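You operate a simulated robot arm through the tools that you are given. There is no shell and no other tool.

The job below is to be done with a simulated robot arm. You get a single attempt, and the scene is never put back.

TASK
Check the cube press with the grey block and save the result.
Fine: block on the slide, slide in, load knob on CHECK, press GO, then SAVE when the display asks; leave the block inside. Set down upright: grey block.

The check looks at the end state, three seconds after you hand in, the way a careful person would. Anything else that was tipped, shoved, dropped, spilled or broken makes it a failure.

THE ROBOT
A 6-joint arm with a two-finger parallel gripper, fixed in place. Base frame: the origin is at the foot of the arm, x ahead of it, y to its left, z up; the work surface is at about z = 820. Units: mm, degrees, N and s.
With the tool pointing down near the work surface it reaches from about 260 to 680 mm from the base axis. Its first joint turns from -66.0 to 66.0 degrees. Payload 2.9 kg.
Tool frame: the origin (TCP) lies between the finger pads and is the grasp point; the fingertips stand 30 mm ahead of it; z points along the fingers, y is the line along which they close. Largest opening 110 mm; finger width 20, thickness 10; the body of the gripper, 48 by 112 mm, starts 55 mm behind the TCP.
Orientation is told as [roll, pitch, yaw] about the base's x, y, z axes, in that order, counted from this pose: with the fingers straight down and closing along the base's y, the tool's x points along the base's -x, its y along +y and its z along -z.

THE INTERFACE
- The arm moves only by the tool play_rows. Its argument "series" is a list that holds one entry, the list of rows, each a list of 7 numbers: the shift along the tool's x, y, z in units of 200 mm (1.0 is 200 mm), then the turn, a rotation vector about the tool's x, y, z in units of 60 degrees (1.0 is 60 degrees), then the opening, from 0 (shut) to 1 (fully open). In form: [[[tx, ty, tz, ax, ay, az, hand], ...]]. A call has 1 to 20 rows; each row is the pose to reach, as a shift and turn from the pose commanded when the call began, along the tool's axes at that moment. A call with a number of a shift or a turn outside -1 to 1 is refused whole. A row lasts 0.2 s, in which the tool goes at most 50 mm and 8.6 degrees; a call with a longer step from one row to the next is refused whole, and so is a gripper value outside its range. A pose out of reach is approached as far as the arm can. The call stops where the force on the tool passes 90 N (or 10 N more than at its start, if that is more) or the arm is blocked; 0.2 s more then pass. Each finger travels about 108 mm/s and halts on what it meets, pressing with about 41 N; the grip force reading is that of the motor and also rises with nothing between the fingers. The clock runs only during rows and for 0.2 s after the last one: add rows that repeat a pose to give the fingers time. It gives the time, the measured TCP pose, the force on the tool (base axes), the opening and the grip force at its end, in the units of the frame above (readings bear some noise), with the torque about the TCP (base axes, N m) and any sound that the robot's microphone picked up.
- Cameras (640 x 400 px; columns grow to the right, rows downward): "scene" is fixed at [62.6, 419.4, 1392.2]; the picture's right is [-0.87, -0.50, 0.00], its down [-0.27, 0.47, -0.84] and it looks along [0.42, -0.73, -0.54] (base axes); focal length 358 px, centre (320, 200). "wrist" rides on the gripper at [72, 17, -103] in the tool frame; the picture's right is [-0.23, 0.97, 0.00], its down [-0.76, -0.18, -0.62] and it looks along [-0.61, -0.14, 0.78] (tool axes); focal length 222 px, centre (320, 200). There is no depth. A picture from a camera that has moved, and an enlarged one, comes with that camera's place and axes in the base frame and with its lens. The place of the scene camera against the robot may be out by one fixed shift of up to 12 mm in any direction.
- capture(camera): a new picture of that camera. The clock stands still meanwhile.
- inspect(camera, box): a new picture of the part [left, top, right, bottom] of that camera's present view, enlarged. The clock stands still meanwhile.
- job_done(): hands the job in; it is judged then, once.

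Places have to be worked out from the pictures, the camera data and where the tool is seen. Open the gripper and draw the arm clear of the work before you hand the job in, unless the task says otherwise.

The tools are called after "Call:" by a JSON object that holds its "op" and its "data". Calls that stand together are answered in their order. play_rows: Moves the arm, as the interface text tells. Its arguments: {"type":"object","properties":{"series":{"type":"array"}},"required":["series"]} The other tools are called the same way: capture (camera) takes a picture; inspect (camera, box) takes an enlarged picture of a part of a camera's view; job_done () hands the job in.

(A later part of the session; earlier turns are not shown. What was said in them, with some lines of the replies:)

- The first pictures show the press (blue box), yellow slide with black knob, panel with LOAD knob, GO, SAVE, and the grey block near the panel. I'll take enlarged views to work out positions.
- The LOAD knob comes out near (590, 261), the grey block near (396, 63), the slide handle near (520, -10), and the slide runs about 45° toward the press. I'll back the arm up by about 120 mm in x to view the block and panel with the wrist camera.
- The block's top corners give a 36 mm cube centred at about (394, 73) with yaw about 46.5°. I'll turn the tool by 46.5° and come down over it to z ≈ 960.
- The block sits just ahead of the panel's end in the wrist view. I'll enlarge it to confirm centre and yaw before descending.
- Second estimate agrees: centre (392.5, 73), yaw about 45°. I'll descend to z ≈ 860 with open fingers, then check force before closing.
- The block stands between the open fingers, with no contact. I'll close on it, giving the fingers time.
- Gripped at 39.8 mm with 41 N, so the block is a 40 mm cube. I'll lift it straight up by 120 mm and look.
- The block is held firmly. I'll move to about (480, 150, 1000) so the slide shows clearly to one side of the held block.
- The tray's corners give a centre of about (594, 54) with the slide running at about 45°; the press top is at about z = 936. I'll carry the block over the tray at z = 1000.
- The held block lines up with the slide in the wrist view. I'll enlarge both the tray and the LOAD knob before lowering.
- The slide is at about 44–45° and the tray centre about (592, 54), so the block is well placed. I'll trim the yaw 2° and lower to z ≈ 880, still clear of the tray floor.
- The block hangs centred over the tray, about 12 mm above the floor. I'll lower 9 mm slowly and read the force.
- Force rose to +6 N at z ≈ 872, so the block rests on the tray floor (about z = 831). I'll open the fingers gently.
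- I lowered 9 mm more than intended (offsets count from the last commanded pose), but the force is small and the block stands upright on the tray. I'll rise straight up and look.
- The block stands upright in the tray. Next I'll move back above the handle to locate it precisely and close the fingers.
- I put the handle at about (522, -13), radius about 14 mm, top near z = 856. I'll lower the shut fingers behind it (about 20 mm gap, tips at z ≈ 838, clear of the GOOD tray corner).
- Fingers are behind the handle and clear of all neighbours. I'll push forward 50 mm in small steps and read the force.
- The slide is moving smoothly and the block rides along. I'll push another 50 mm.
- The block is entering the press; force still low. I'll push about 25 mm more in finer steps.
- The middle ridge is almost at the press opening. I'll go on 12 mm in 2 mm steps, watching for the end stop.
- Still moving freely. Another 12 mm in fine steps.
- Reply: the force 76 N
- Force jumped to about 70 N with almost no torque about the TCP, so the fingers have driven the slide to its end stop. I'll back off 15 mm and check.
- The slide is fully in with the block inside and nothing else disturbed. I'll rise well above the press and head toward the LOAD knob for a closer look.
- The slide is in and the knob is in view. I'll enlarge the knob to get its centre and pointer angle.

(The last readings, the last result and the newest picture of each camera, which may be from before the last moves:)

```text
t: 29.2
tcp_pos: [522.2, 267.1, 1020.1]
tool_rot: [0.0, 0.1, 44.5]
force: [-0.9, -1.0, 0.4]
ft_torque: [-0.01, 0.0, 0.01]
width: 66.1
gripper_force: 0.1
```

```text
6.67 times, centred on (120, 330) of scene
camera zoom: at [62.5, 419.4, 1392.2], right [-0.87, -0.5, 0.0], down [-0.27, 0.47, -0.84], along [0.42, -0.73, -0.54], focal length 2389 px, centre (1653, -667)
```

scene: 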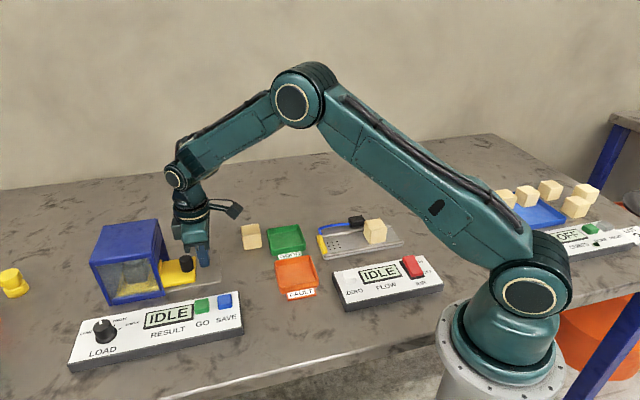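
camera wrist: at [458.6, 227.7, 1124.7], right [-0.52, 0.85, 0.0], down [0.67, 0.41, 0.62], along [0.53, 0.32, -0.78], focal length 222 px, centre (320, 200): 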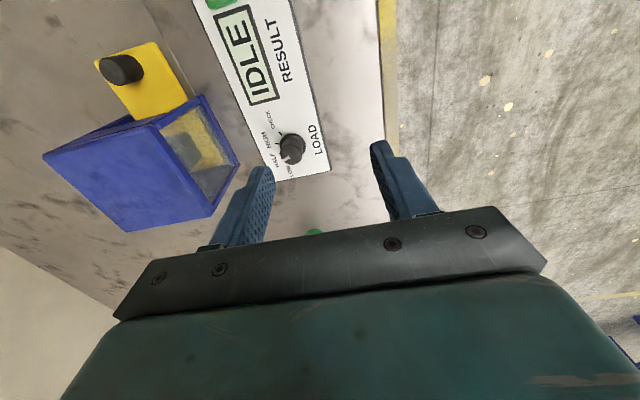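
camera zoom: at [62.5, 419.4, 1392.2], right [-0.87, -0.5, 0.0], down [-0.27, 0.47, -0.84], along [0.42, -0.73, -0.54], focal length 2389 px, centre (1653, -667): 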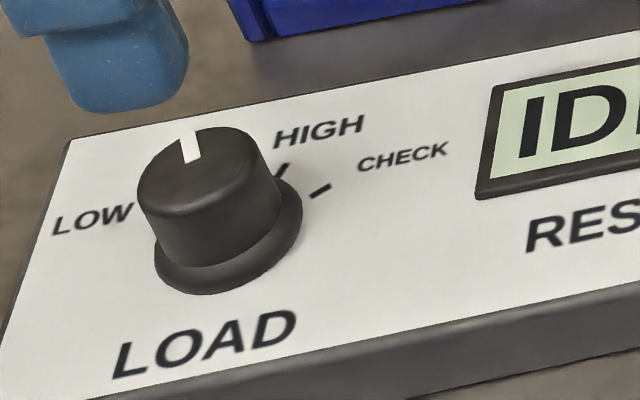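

Triangulating: knob centre about (586, 264), panel top about z = 850, knob top about z = 875. Pointer is at about -17°, with CHECK about -103°, so roughly an 87° clockwise turn is needed. I'll centre the open gripper over the knob at z ≈ 930.

Call:
{"op": "play_rows", "data": {"series": [[[-0.1, -0.1, 0, 0, 0, 0, 0.6], [-0.218, -0.228, 0, 0, 0, 0, 0.6], [-0.218, -0.228, 0.15, 0, 0, 0, 0.6], [-0.218, -0.228, 0.3, 0, 0, 0, 0.6], [-0.218, -0.228, 0.448, 0, 0, 0, 0.6], [-0.218, -0.228, 0.448, 0, 0, 0, 0.6]]]}}

Call:
{"op": "capture", "data": {"camera": "wrist"}}

Call:
{"op": "inspect", "data": {"camera": "wrist", "box": [240, 90, 400, 230]}}

Call:
{"op": "inspect", "data": {"camera": "scene", "box": [60, 200, 260, 380]}}

```text
t: 30.6
tcp_pos: [584.3, 264.3, 930.7]
tool_rot: [0.0, 0.0, 44.5]
force: [0.3, -0.2, -0.8]
ft_torque: [0.05, 0.02, 0.01]
width: 66.0
gripper_force: 0.1
```

```text
taken
camera wrist: at [521.4, 225.1, 1034.3], right [-0.52, 0.85, 0.0], down [0.67, 0.41, 0.62], along [0.53, 0.32, -0.78], focal length 222 px, centre (320, 200)
```

wrist: 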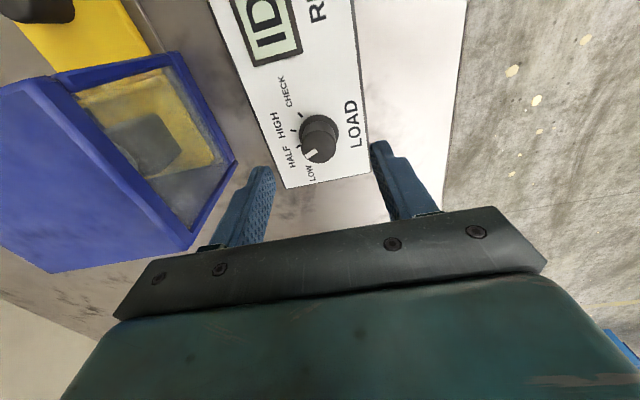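

```text
2.86 times, centred on (320, 160) of wrist
camera zoom: at [521.4, 225.1, 1034.3], right [-0.52, 0.85, 0.0], down [0.67, 0.41, 0.62], along [0.53, 0.32, -0.78], focal length 635 px, centre (320, 314)
```

zoom: 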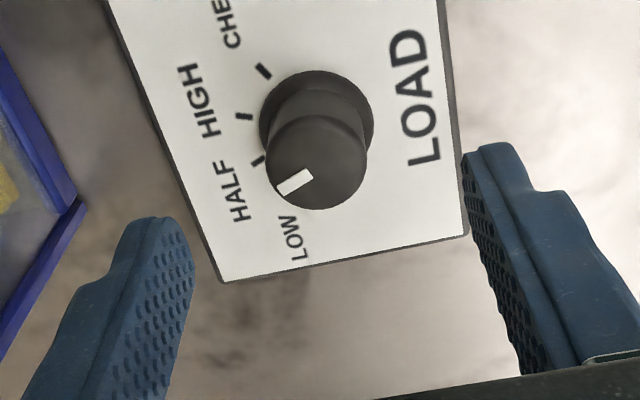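

```text
2.22 times, centred on (160, 290) of scene
camera zoom: at [62.6, 419.4, 1392.2], right [-0.87, -0.5, 0.0], down [-0.27, 0.47, -0.84], along [0.42, -0.73, -0.54], focal length 796 px, centre (676, 0)
```

zoom: 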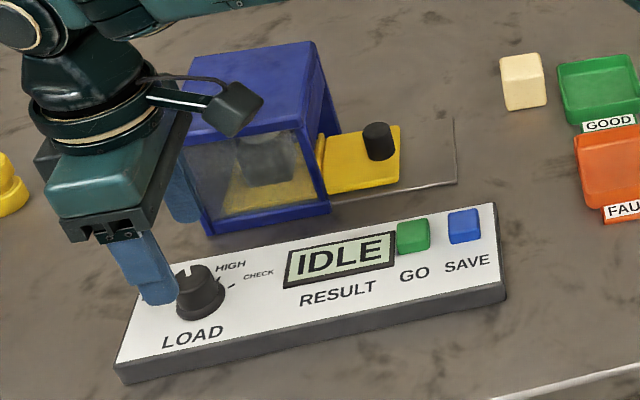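

Knob centre refined to (585, 263), radius about 13, top about z = 877; CHECK tick at about -104°, pointer about -20°. I'll descend to z = 891 and close on the knob.

Call:
{"op": "play_rows", "data": {"series": [[[0, 0, 0.06, 0, 0, 0, 0.6], [0, 0, 0.12, 0, 0, 0, 0.6], [0, 0, 0.17, 0, 0, 0, 0.6], [0, 0, 0.195, 0, 0, 0, 0.6], [0, 0, 0.195, 0, 0, 0, 0.45], [0, 0, 0.195, 0, 0, 0, 0.3], [0, 0, 0.195, 0, 0, 0, 0.2], [0, 0, 0.195, 0, 0, 0, 0.12], [0, 0, 0.195, 0, 0, 0, 0.12]]]}}

Call:
{"op": "capture", "data": {"camera": "wrist"}}

Call:
{"op": "inspect", "data": {"camera": "scene", "box": [80, 280, 180, 370]}}

```text
t: 32.6
tcp_pos: [585.7, 262.7, 891.3]
tool_rot: [0.0, 0.0, 44.4]
force: [6.0, -4.0, -4.7]
ft_torque: [0.26, -0.1, -0.01]
width: 27.7
gripper_force: 44.8
```

```text
taken
camera wrist: at [522.1, 223.9, 995.0], right [-0.52, 0.85, 0.0], down [0.67, 0.41, 0.62], along [0.53, 0.32, -0.78], focal length 222 px, centre (320, 200)
```

wrist: 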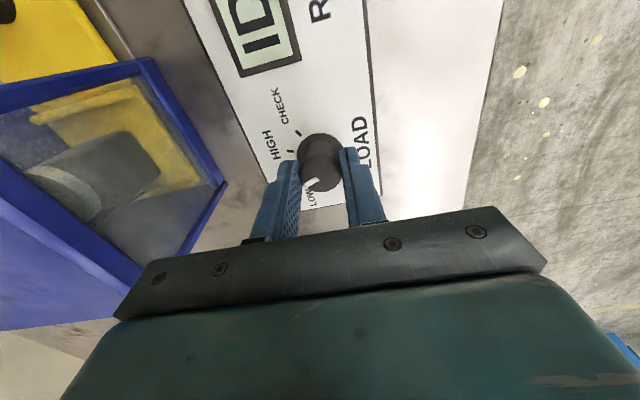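

```text
4.44 times, centred on (130, 325) of scene
camera zoom: at [62.8, 419.3, 1392.2], right [-0.87, -0.5, 0.0], down [-0.27, 0.47, -0.84], along [0.42, -0.73, -0.54], focal length 1592 px, centre (1164, -356)
```

zoom: 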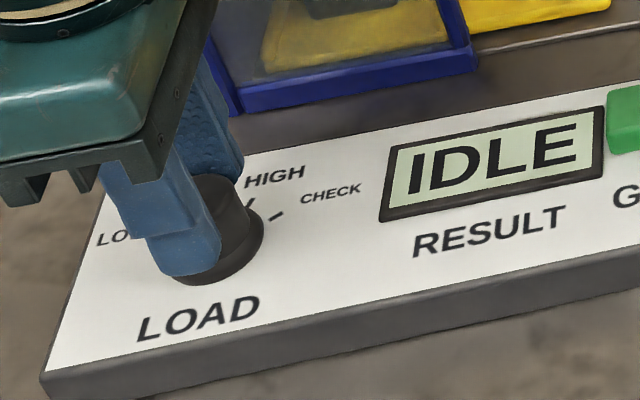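

The knob is gripped (27.7 mm) with little side force. I'll turn 40° clockwise first and check that the knob follows.

Call:
{"op": "play_rows", "data": {"series": [[[0, 0, 0, 0, 0, 0.1, 0.12], [0, 0, 0, 0, 0, 0.2, 0.12], [0, 0, 0, 0, 0, 0.3, 0.12], [0, 0, 0, 0, 0, 0.4, 0.12], [0, 0, 0, 0, 0, 0.5, 0.12], [0, 0, 0, 0, 0, 0.6, 0.12], [0, 0, 0, 0, 0, 0.667, 0.12], [0, 0, 0, 0, 0, 0.667, 0.12]]]}}

Call:
{"op": "capture", "data": {"camera": "wrist"}}

Call:
{"op": "inspect", "data": {"camera": "wrist", "box": [240, 90, 400, 230]}}

```text
t: 34.4
tcp_pos: [585.2, 263.9, 890.4]
tool_rot: [0.0, 0.1, 4.5]
force: [-2.6, -1.4, -2.8]
ft_torque: [0.23, 0.81, 0.01]
width: 27.6
gripper_force: 45.0
```

```text
taken
camera wrist: at [511.8, 274.8, 995.1], right [0.15, 0.99, 0.0], down [0.77, -0.12, 0.62], along [0.62, -0.09, -0.78], focal length 222 px, centre (320, 200)
```

wrist: 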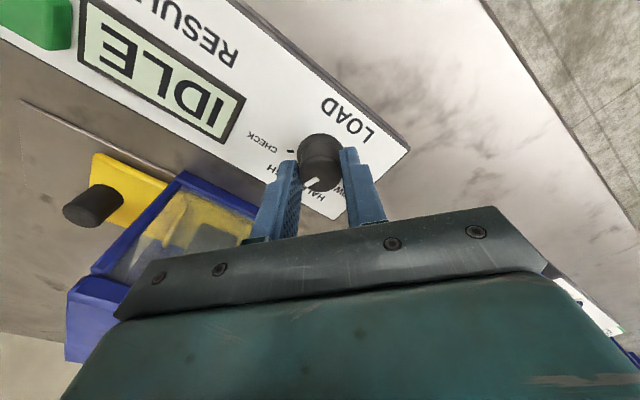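

```text
2.86 times, centred on (320, 160) of wrist
camera zoom: at [511.8, 274.8, 995.1], right [0.15, 0.99, 0.0], down [0.77, -0.12, 0.62], along [0.62, -0.09, -0.78], focal length 635 px, centre (320, 314)
```

zoom: 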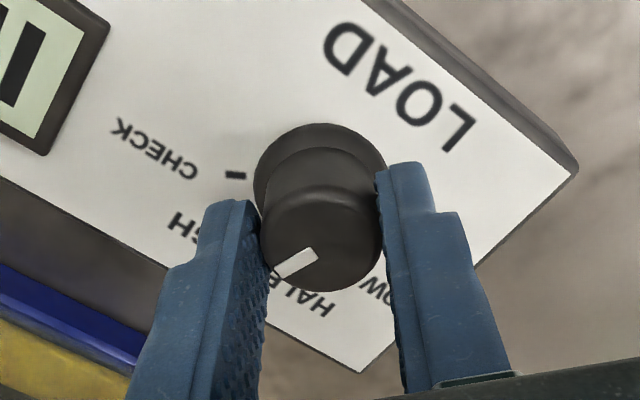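

The knob follows the gripper; pointer is now at about -59° and CHECK at about -105°. I'll turn another 45°.

Call:
{"op": "play_rows", "data": {"series": [[[0, 0, 0, 0, 0, 0.1, 0.12], [0, 0, 0, 0, 0, 0.2, 0.12], [0, 0, 0, 0, 0, 0.3, 0.12], [0, 0, 0, 0, 0, 0.4, 0.12], [0, 0, 0, 0, 0, 0.5, 0.12], [0, 0, 0, 0, 0, 0.6, 0.12], [0, 0, 0, 0, 0, 0.7, 0.12], [0, 0, 0, 0, 0, 0.75, 0.12], [0, 0, 0, 0, 0, 0.75, 0.12]]]}}

Call:
{"op": "capture", "data": {"camera": "wrist"}}

Call:
{"op": "inspect", "data": {"camera": "wrist", "box": [240, 90, 400, 230]}}

Call:
{"op": "inspect", "data": {"camera": "scene", "box": [60, 260, 260, 380]}}

```text
t: 36.4
tcp_pos: [585.3, 264.9, 890.4]
tool_rot: [0.3, 0.1, -40.4]
force: [2.6, 16.0, -9.9]
ft_torque: [0.47, -0.11, 0.28]
width: 27.5
gripper_force: 45.2
```

```text
taken
camera wrist: at [541.5, 324.4, 995.0], right [0.8, 0.59, 0.0], down [0.46, -0.63, 0.62], along [0.37, -0.5, -0.78], focal length 222 px, centre (320, 200)
```

wrist: 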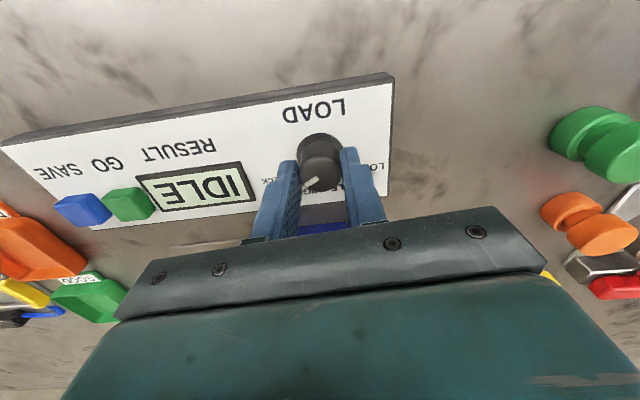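

```text
2.86 times, centred on (320, 160) of wrist
camera zoom: at [541.5, 324.4, 995.0], right [0.8, 0.59, 0.0], down [0.46, -0.63, 0.62], along [0.37, -0.5, -0.78], focal length 635 px, centre (320, 314)
```

zoom: 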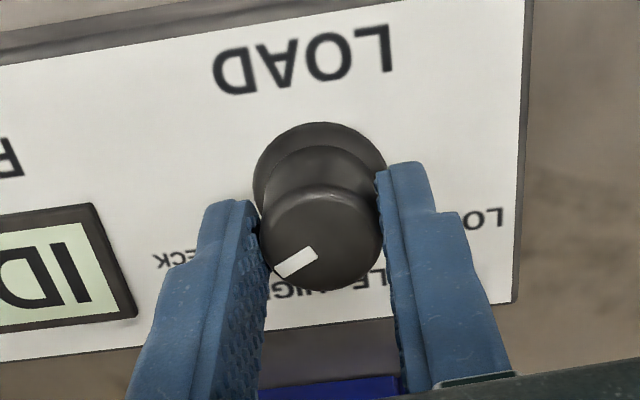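

```text
3.20 times, centred on (160, 320) of scene
camera zoom: at [62.8, 419.8, 1392.0], right [-0.87, -0.5, 0.0], down [-0.27, 0.47, -0.84], along [0.42, -0.73, -0.54], focal length 1147 px, centre (832, -184)
```

zoom: 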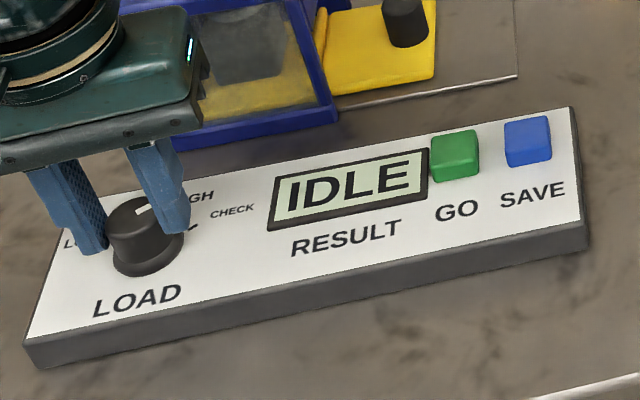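

The pointer should now be near -103°, and a slight torque (0.28 N·m) suggests the end of travel may be near. I'll open the fingers, rise, and check the pointer against the CHECK tick.

Call:
{"op": "play_rows", "data": {"series": [[[0, 0, 0, 0, 0, 0, 0.3], [0, 0, 0, 0, 0, 0, 0.5], [0, 0, 0, 0, 0, 0, 0.5], [0, 0, -0.1, 0, 0, 0, 0.6], [0, 0, -0.25, 0, 0, 0, 0.6], [0, 0, -0.4, 0, 0, 0, 0.6], [0, 0, -0.4, 0, 0, 0, 0.6]]]}}

Call:
{"op": "inspect", "data": {"camera": "wrist", "box": [260, 80, 380, 200]}}

Call:
{"op": "inspect", "data": {"camera": "scene", "box": [70, 290, 170, 375]}}

```text
t: 38.0
tcp_pos: [585.3, 266.3, 971.0]
tool_rot: [0.1, 0.0, -40.4]
force: [-0.1, 0.2, 0.0]
ft_torque: [0.04, 0.0, -0.03]
width: 66.1
gripper_force: 0.0
```

```text
3.33 times, centred on (320, 140) of wrist
camera zoom: at [541.6, 324.2, 1075.9], right [0.81, 0.59, 0.0], down [0.46, -0.63, 0.62], along [0.37, -0.5, -0.78], focal length 740 px, centre (320, 400)
```

zoom: 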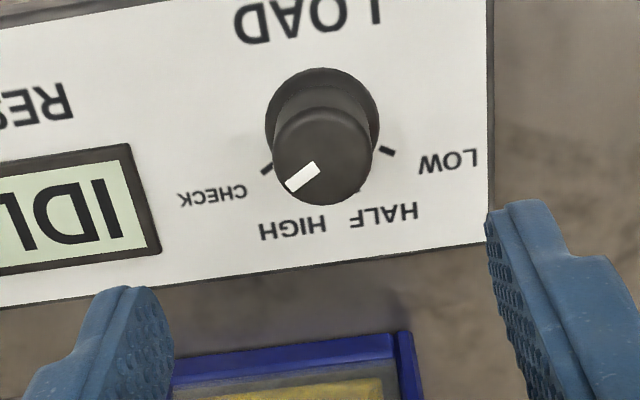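

```text
4.71 times, centred on (120, 332) of scene
camera zoom: at [62.6, 419.3, 1392.2], right [-0.87, -0.5, 0.0], down [-0.27, 0.47, -0.84], along [0.42, -0.73, -0.54], focal length 1686 px, centre (1261, -424)
```

zoom: 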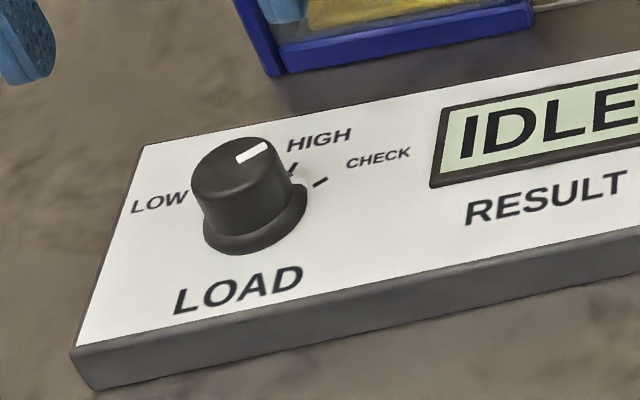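

The pointer and the CHECK tick look aligned within a few degrees. I'll zoom in further to be sure.

Call:
{"op": "inspect", "data": {"camera": "wrist", "box": [290, 95, 350, 150]}}

Call:
{"op": "inspect", "data": {"camera": "scene", "box": [95, 310, 145, 350]}}

```text
7.27 times, centred on (320, 122) of wrist
camera zoom: at [541.6, 324.2, 1075.9], right [0.81, 0.59, 0.0], down [0.46, -0.63, 0.62], along [0.37, -0.5, -0.78], focal length 1615 px, centre (320, 764)
```

zoom: 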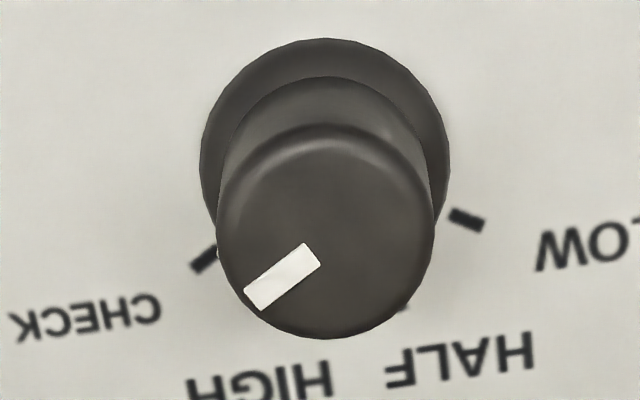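

```text
10.00 times, centred on (120, 330) of scene
camera zoom: at [62.6, 419.3, 1392.2], right [-0.87, -0.5, 0.0], down [-0.27, 0.47, -0.84], along [0.42, -0.73, -0.54], focal length 3583 px, centre (2320, -1100)
```

zoom: 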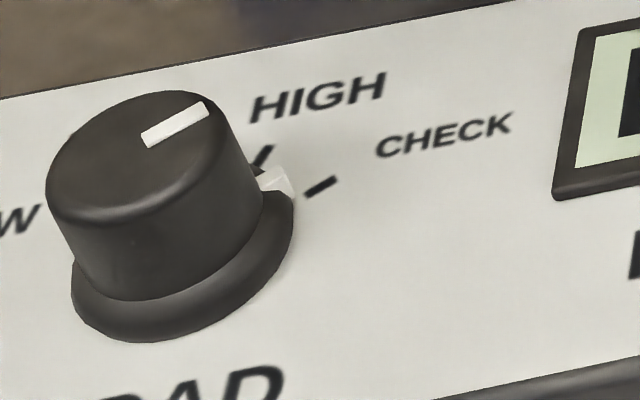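

Measured directions put the pointer on CHECK within the few-degree measuring error. Next I'll move over the GO button (estimated (484, 136)) with shut fingers at z ≈ 945 and look.

Call:
{"op": "play_rows", "data": {"series": [[[-0.005, -0.2, 0, 0, 0, 0, 0.4], [-0.01, -0.4, 0.04, 0, 0, 0, 0.2], [-0.02, -0.6, 0.08, 0, 0, 0, 0], [-0.027, -0.818, 0.13, 0, 0, 0, 0], [-0.027, -0.818, 0.13, 0, 0, 0, 0], [-0.027, -0.818, 0.13, 0, 0, 0, 0]]]}}

Call:
{"op": "capture", "data": {"camera": "wrist"}}

Call:
{"op": "inspect", "data": {"camera": "wrist", "box": [220, 60, 400, 220]}}

Call:
{"op": "inspect", "data": {"camera": "scene", "box": [140, 240, 280, 350]}}

```text
t: 39.4
tcp_pos: [483.4, 137.1, 945.2]
tool_rot: [0.0, 0.0, -40.5]
force: [0.0, 0.6, 0.4]
ft_torque: [-0.03, 0.03, 0.02]
width: 0.0
gripper_force: 37.7
```

```text
taken
camera wrist: at [439.3, 196.2, 1048.8], right [0.81, 0.59, 0.0], down [0.46, -0.63, 0.62], along [0.37, -0.5, -0.78], focal length 222 px, centre (320, 200)
```

wrist: 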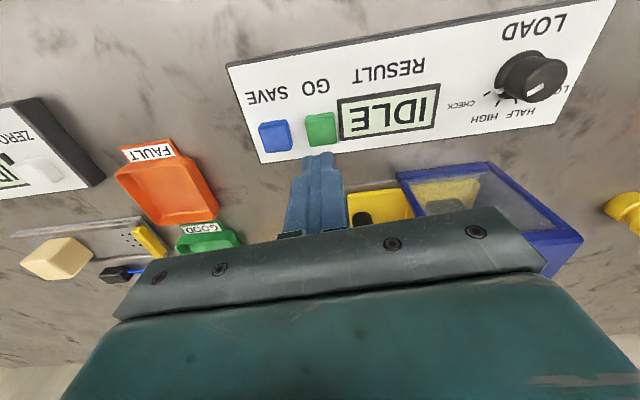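

```text
2.50 times, centred on (310, 140) of wrist
camera zoom: at [439.3, 196.2, 1048.8], right [0.81, 0.59, 0.0], down [0.46, -0.63, 0.62], along [0.37, -0.5, -0.78], focal length 555 px, centre (345, 350)
```

zoom: 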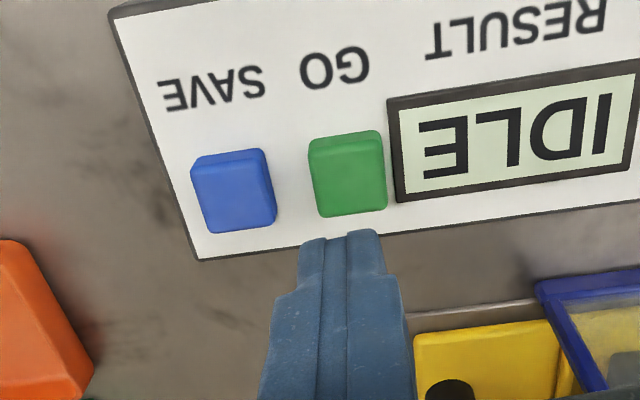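

```text
3.64 times, centred on (210, 295) of scene
camera zoom: at [62.6, 419.3, 1392.2], right [-0.87, -0.5, 0.0], down [-0.27, 0.47, -0.84], along [0.42, -0.73, -0.54], focal length 1303 px, centre (720, -146)
```

zoom: 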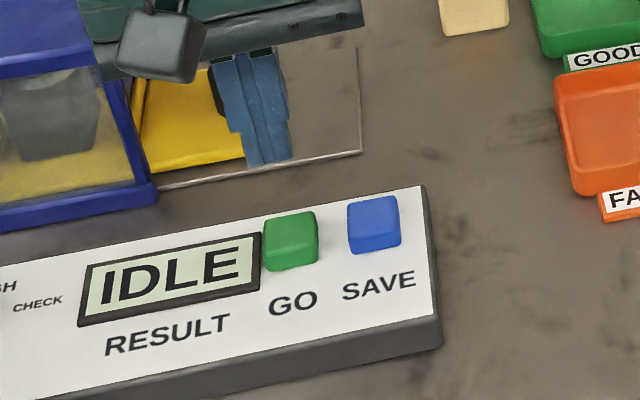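

GO's top centre works out at about (485, 135.5), z ≈ 854; SAVE at about (456.5, 106.7). I'll lower to z = 893, about 9 mm above GO.

Call:
{"op": "play_rows", "data": {"series": [[[-0.005, 0, 0.1, 0, 0, 0, 0], [-0.005, 0, 0.2, 0, 0, 0, 0], [-0.005, 0, 0.26, 0, 0, 0, 0], [-0.005, 0, 0.26, 0, 0, 0, 0]]]}}

Call:
{"op": "inspect", "data": {"camera": "wrist", "box": [220, 60, 400, 220]}}

Call:
{"op": "inspect", "data": {"camera": "scene", "box": [140, 240, 280, 350]}}

```text
t: 40.4
tcp_pos: [483.3, 134.3, 891.7]
tool_rot: [0.0, -0.1, -40.5]
force: [-0.3, -0.1, -0.7]
ft_torque: [-0.01, 0.02, 0.01]
width: 0.1
gripper_force: 37.6
```

```text
2.50 times, centred on (310, 140) of wrist
camera zoom: at [439.4, 194.4, 996.7], right [0.81, 0.59, 0.0], down [0.46, -0.63, 0.62], along [0.37, -0.5, -0.78], focal length 555 px, centre (345, 350)
```

zoom: 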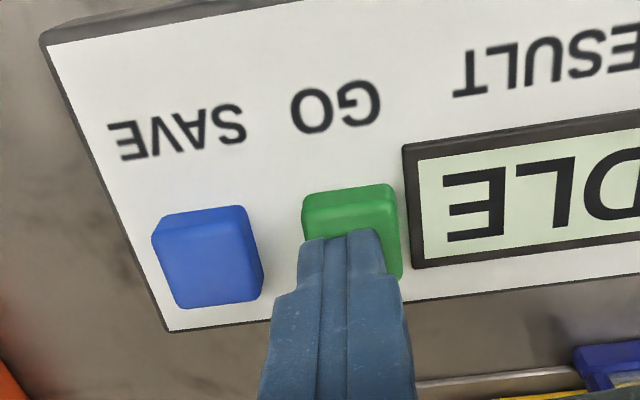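

```text
3.64 times, centred on (210, 295) of scene
camera zoom: at [62.6, 419.4, 1392.2], right [-0.87, -0.5, 0.0], down [-0.27, 0.47, -0.84], along [0.42, -0.73, -0.54], focal length 1303 px, centre (720, -146)
```

zoom: 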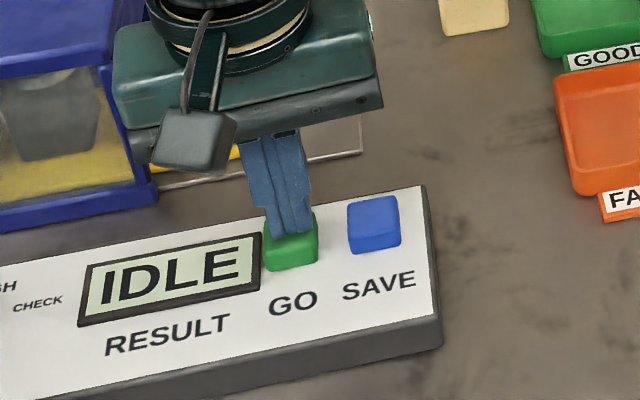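

The shut fingertips hang squarely over GO. I'll nudge 2 mm sideways and descend slowly in 1 mm steps.

Call:
{"op": "play_rows", "data": {"series": [[[0, 0.01, 0.015, 0, 0, 0, 0], [0, 0.01, 0.025, 0, 0, 0, 0], [0, 0.01, 0.03, 0, 0, 0, 0], [0, 0.01, 0.035, 0, 0, 0, 0], [0, 0.01, 0.04, 0, 0, 0, 0], [0, 0.01, 0.045, 0, 0, 0, 0]]]}}

Call:
{"op": "inspect", "data": {"camera": "scene", "box": [140, 240, 280, 350]}}

```text
t: 41.8
tcp_pos: [485.4, 137.7, 884.8]
tool_rot: [0.0, 0.0, -40.4]
force: [0.2, 1.4, 2.9]
ft_torque: [0.03, 0.0, 0.04]
width: 0.1
gripper_force: 38.1
heard: click
```

```text
3.64 times, centred on (210, 295) of scene
camera zoom: at [62.5, 419.4, 1392.2], right [-0.87, -0.5, 0.0], down [-0.27, 0.47, -0.84], along [0.42, -0.73, -0.54], focal length 1303 px, centre (720, -146)
```

zoom: 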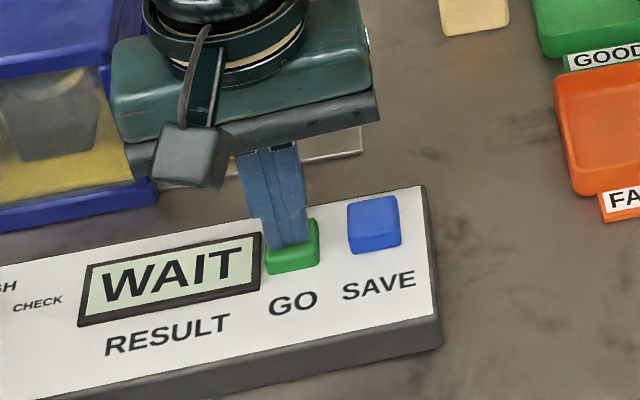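

A click was heard and the display shows WAIT. I'll lift off GO and wait, then read the display.

Call:
{"op": "play_rows", "data": {"series": [[[0, 0, -0.05, 0, 0, 0, 0], [0, 0, -0.12, 0, 0, 0, 0], [0, 0, -0.2, 0, 0, 0, 0], [0, 0, -0.2, 0, 0, 0, 0], [0, 0, -0.2, 0, 0, 0, 0]]]}}

Call:
{"op": "inspect", "data": {"camera": "scene", "box": [60, 200, 280, 350]}}

```text
t: 43.0
tcp_pos: [484.6, 138.0, 924.6]
tool_rot: [0.0, 0.0, -40.5]
force: [-0.4, 0.1, -0.2]
ft_torque: [0.03, -0.01, 0.0]
width: 0.0
gripper_force: 37.8
```

```text
2.67 times, centred on (170, 275) of scene
camera zoom: at [62.6, 419.3, 1392.2], right [-0.87, -0.5, 0.0], down [-0.27, 0.47, -0.84], along [0.42, -0.73, -0.54], focal length 956 px, centre (720, 0)
```

zoom: 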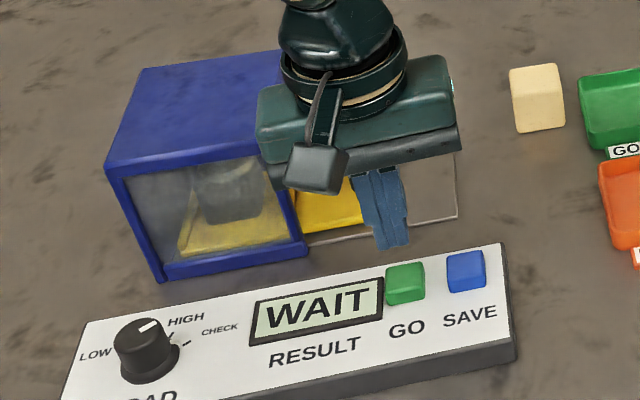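

Display still says WAIT. I'll move over SAVE (about 42 mm sideways) at a safe height while waiting, then read the display again.

Call:
{"op": "play_rows", "data": {"series": [[[0.01, -0.1, 0, 0, 0, 0, 0], [0.019, -0.209, 0, 0, 0, 0, 0], [0.019, -0.209, 0, 0, 0, 0, 0], [0.019, -0.209, 0, 0, 0, 0, 0], [0.019, -0.209, 0, 0, 0, 0, 0], [0.019, -0.209, 0, 0, 0, 0, 0], [0.019, -0.209, 0, 0, 0, 0, 0], [0.019, -0.209, 0, 0, 0, 0, 0], [0.019, -0.209, 0, 0, 0, 0, 0], [0.019, -0.209, 0, 0, 0, 0, 0]]]}}

Call:
{"op": "inspect", "data": {"camera": "scene", "box": [60, 200, 280, 350]}}

Call:
{"op": "inspect", "data": {"camera": "wrist", "box": [220, 60, 400, 220]}}

```text
t: 45.2
tcp_pos: [454.7, 108.0, 926.0]
tool_rot: [0.0, 0.0, -40.5]
force: [-0.2, 0.9, 0.1]
ft_torque: [-0.01, 0.05, -0.02]
width: 0.0
gripper_force: 37.3
```

```text
2.67 times, centred on (170, 275) of scene
camera zoom: at [62.6, 419.4, 1392.2], right [-0.87, -0.5, 0.0], down [-0.27, 0.47, -0.84], along [0.42, -0.73, -0.54], focal length 956 px, centre (720, 0)
```

zoom: 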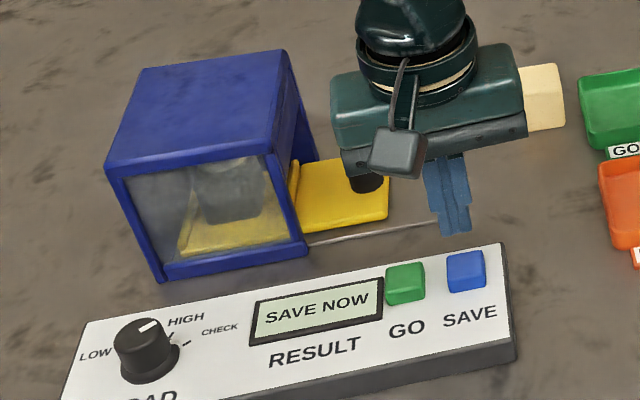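

```text
2.50 times, centred on (310, 140) of wrist
camera zoom: at [411.3, 167.1, 1029.9], right [0.81, 0.59, 0.0], down [0.46, -0.63, 0.62], along [0.37, -0.5, -0.78], focal length 555 px, centre (345, 350)
```

zoom: 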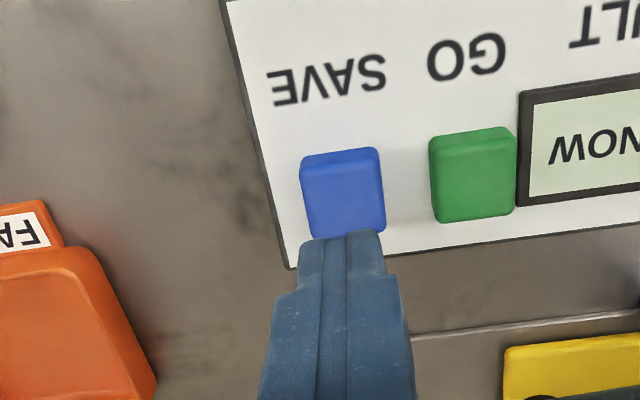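

The display asks SAVE NOW and the fingertips are above SAVE. I'll descend and press it, fast at first and then in 1 mm steps.

Call:
{"op": "play_rows", "data": {"series": [[[0, 0, 0.08, 0, 0, 0, 0], [0, 0, 0.16, 0, 0, 0, 0], [0, 0, 0.175, 0, 0, 0, 0], [0, 0, 0.185, 0, 0, 0, 0], [0, 0, 0.19, 0, 0, 0, 0], [0, 0, 0.195, 0, 0, 0, 0], [0, 0, 0.2, 0, 0, 0, 0]]]}}

Call:
{"op": "inspect", "data": {"camera": "scene", "box": [60, 200, 280, 350]}}

```text
t: 46.8
tcp_pos: [456.4, 107.6, 884.1]
tool_rot: [0.0, -0.1, -40.4]
force: [-1.3, -1.1, 3.2]
ft_torque: [-0.02, 0.05, 0.0]
width: 0.1
gripper_force: 37.9
heard: click
```

```text
2.67 times, centred on (170, 275) of scene
camera zoom: at [62.5, 419.3, 1392.2], right [-0.87, -0.5, 0.0], down [-0.27, 0.47, -0.84], along [0.42, -0.73, -0.54], focal length 956 px, centre (720, 0)
```

zoom: 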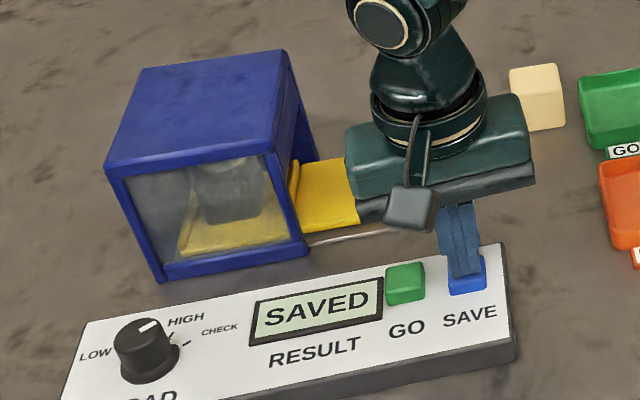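

The display shows SAVED. I'll lift off, open the gripper and draw the arm up and back, clear of the work.

Call:
{"op": "play_rows", "data": {"series": [[[0, 0, -0.05, 0, 0, 0, 0], [0, 0, -0.15, 0, 0, 0, 0], [0, 0, -0.35, 0, 0, 0, 0.1], [0, 0, -0.55, 0, 0, 0, 0.4], [0, 0, -0.75, 0, 0, 0, 0.7], [0.1, 0, -0.9, 0, 0, 0, 1], [0.2, 0, -0.99, 0, 0, 0, 1], [0.2, 0, -0.99, 0, 0, 0, 1], [0.2, 0, -0.99, 0, 0, 0, 1]]]}}

Call:
{"op": "capture", "data": {"camera": "scene"}}

Call:
{"op": "inspect", "data": {"camera": "scene", "box": [60, 200, 320, 380]}}

```text
t: 48.8
tcp_pos: [424.3, 134.6, 1083.0]
tool_rot: [0.0, 0.0, -40.4]
force: [-0.9, 0.3, -0.1]
ft_torque: [0.06, -0.04, 0.02]
width: 109.9
gripper_force: 0.0
```

```text
taken
```

scene: 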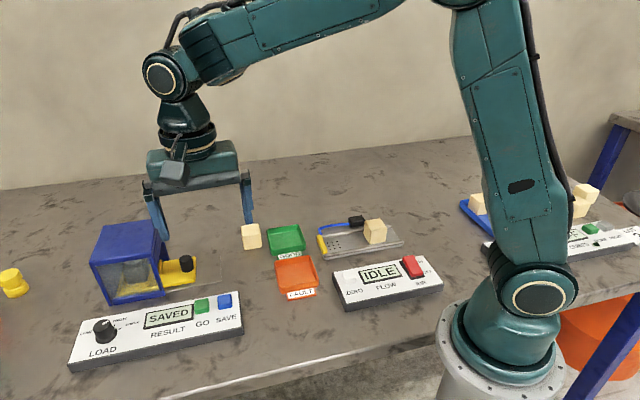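

```text
2.22 times, centred on (190, 290) of scene
camera zoom: at [62.5, 419.4, 1392.2], right [-0.87, -0.5, 0.0], down [-0.27, 0.47, -0.84], along [0.42, -0.73, -0.54], focal length 796 px, centre (609, 0)
```

zoom: 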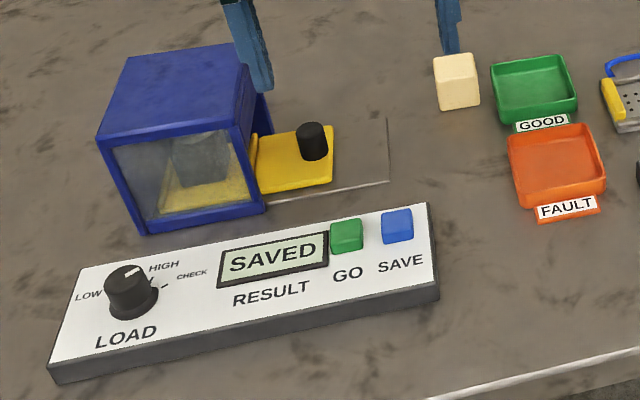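

The display reads SAVED, the slide is in with the block upright inside, the knob is on CHECK, and everything else is untouched. The gripper is open and the arm is clear, so I'm handing in.

Call:
{"op": "job_done", "data": {}}

```text
The job is handed in.
```

The cube press check with the grey block is done, and the display reads SAVED. I've handed the job in.

- **Block:** it stands upright on the slide, inside the press. I pushed the slide in until it reached its end stop.
- **Load knob:** it points at CHECK. I judged this from the pictures, to within a few degrees.
- **Check and save:** I pressed GO and the display showed WAIT, then SAVE NOW. I pressed SAVE and it showed SAVED. Each press gave a click.
- **Surroundings:** in the last pictures nothing else had moved or tipped. The gripper is open and the arm is clear of the work.

When setting the block down I lowered the gripper about 9 mm further than intended. The force reading afterwards was small, and the block still stood upright on the slide.
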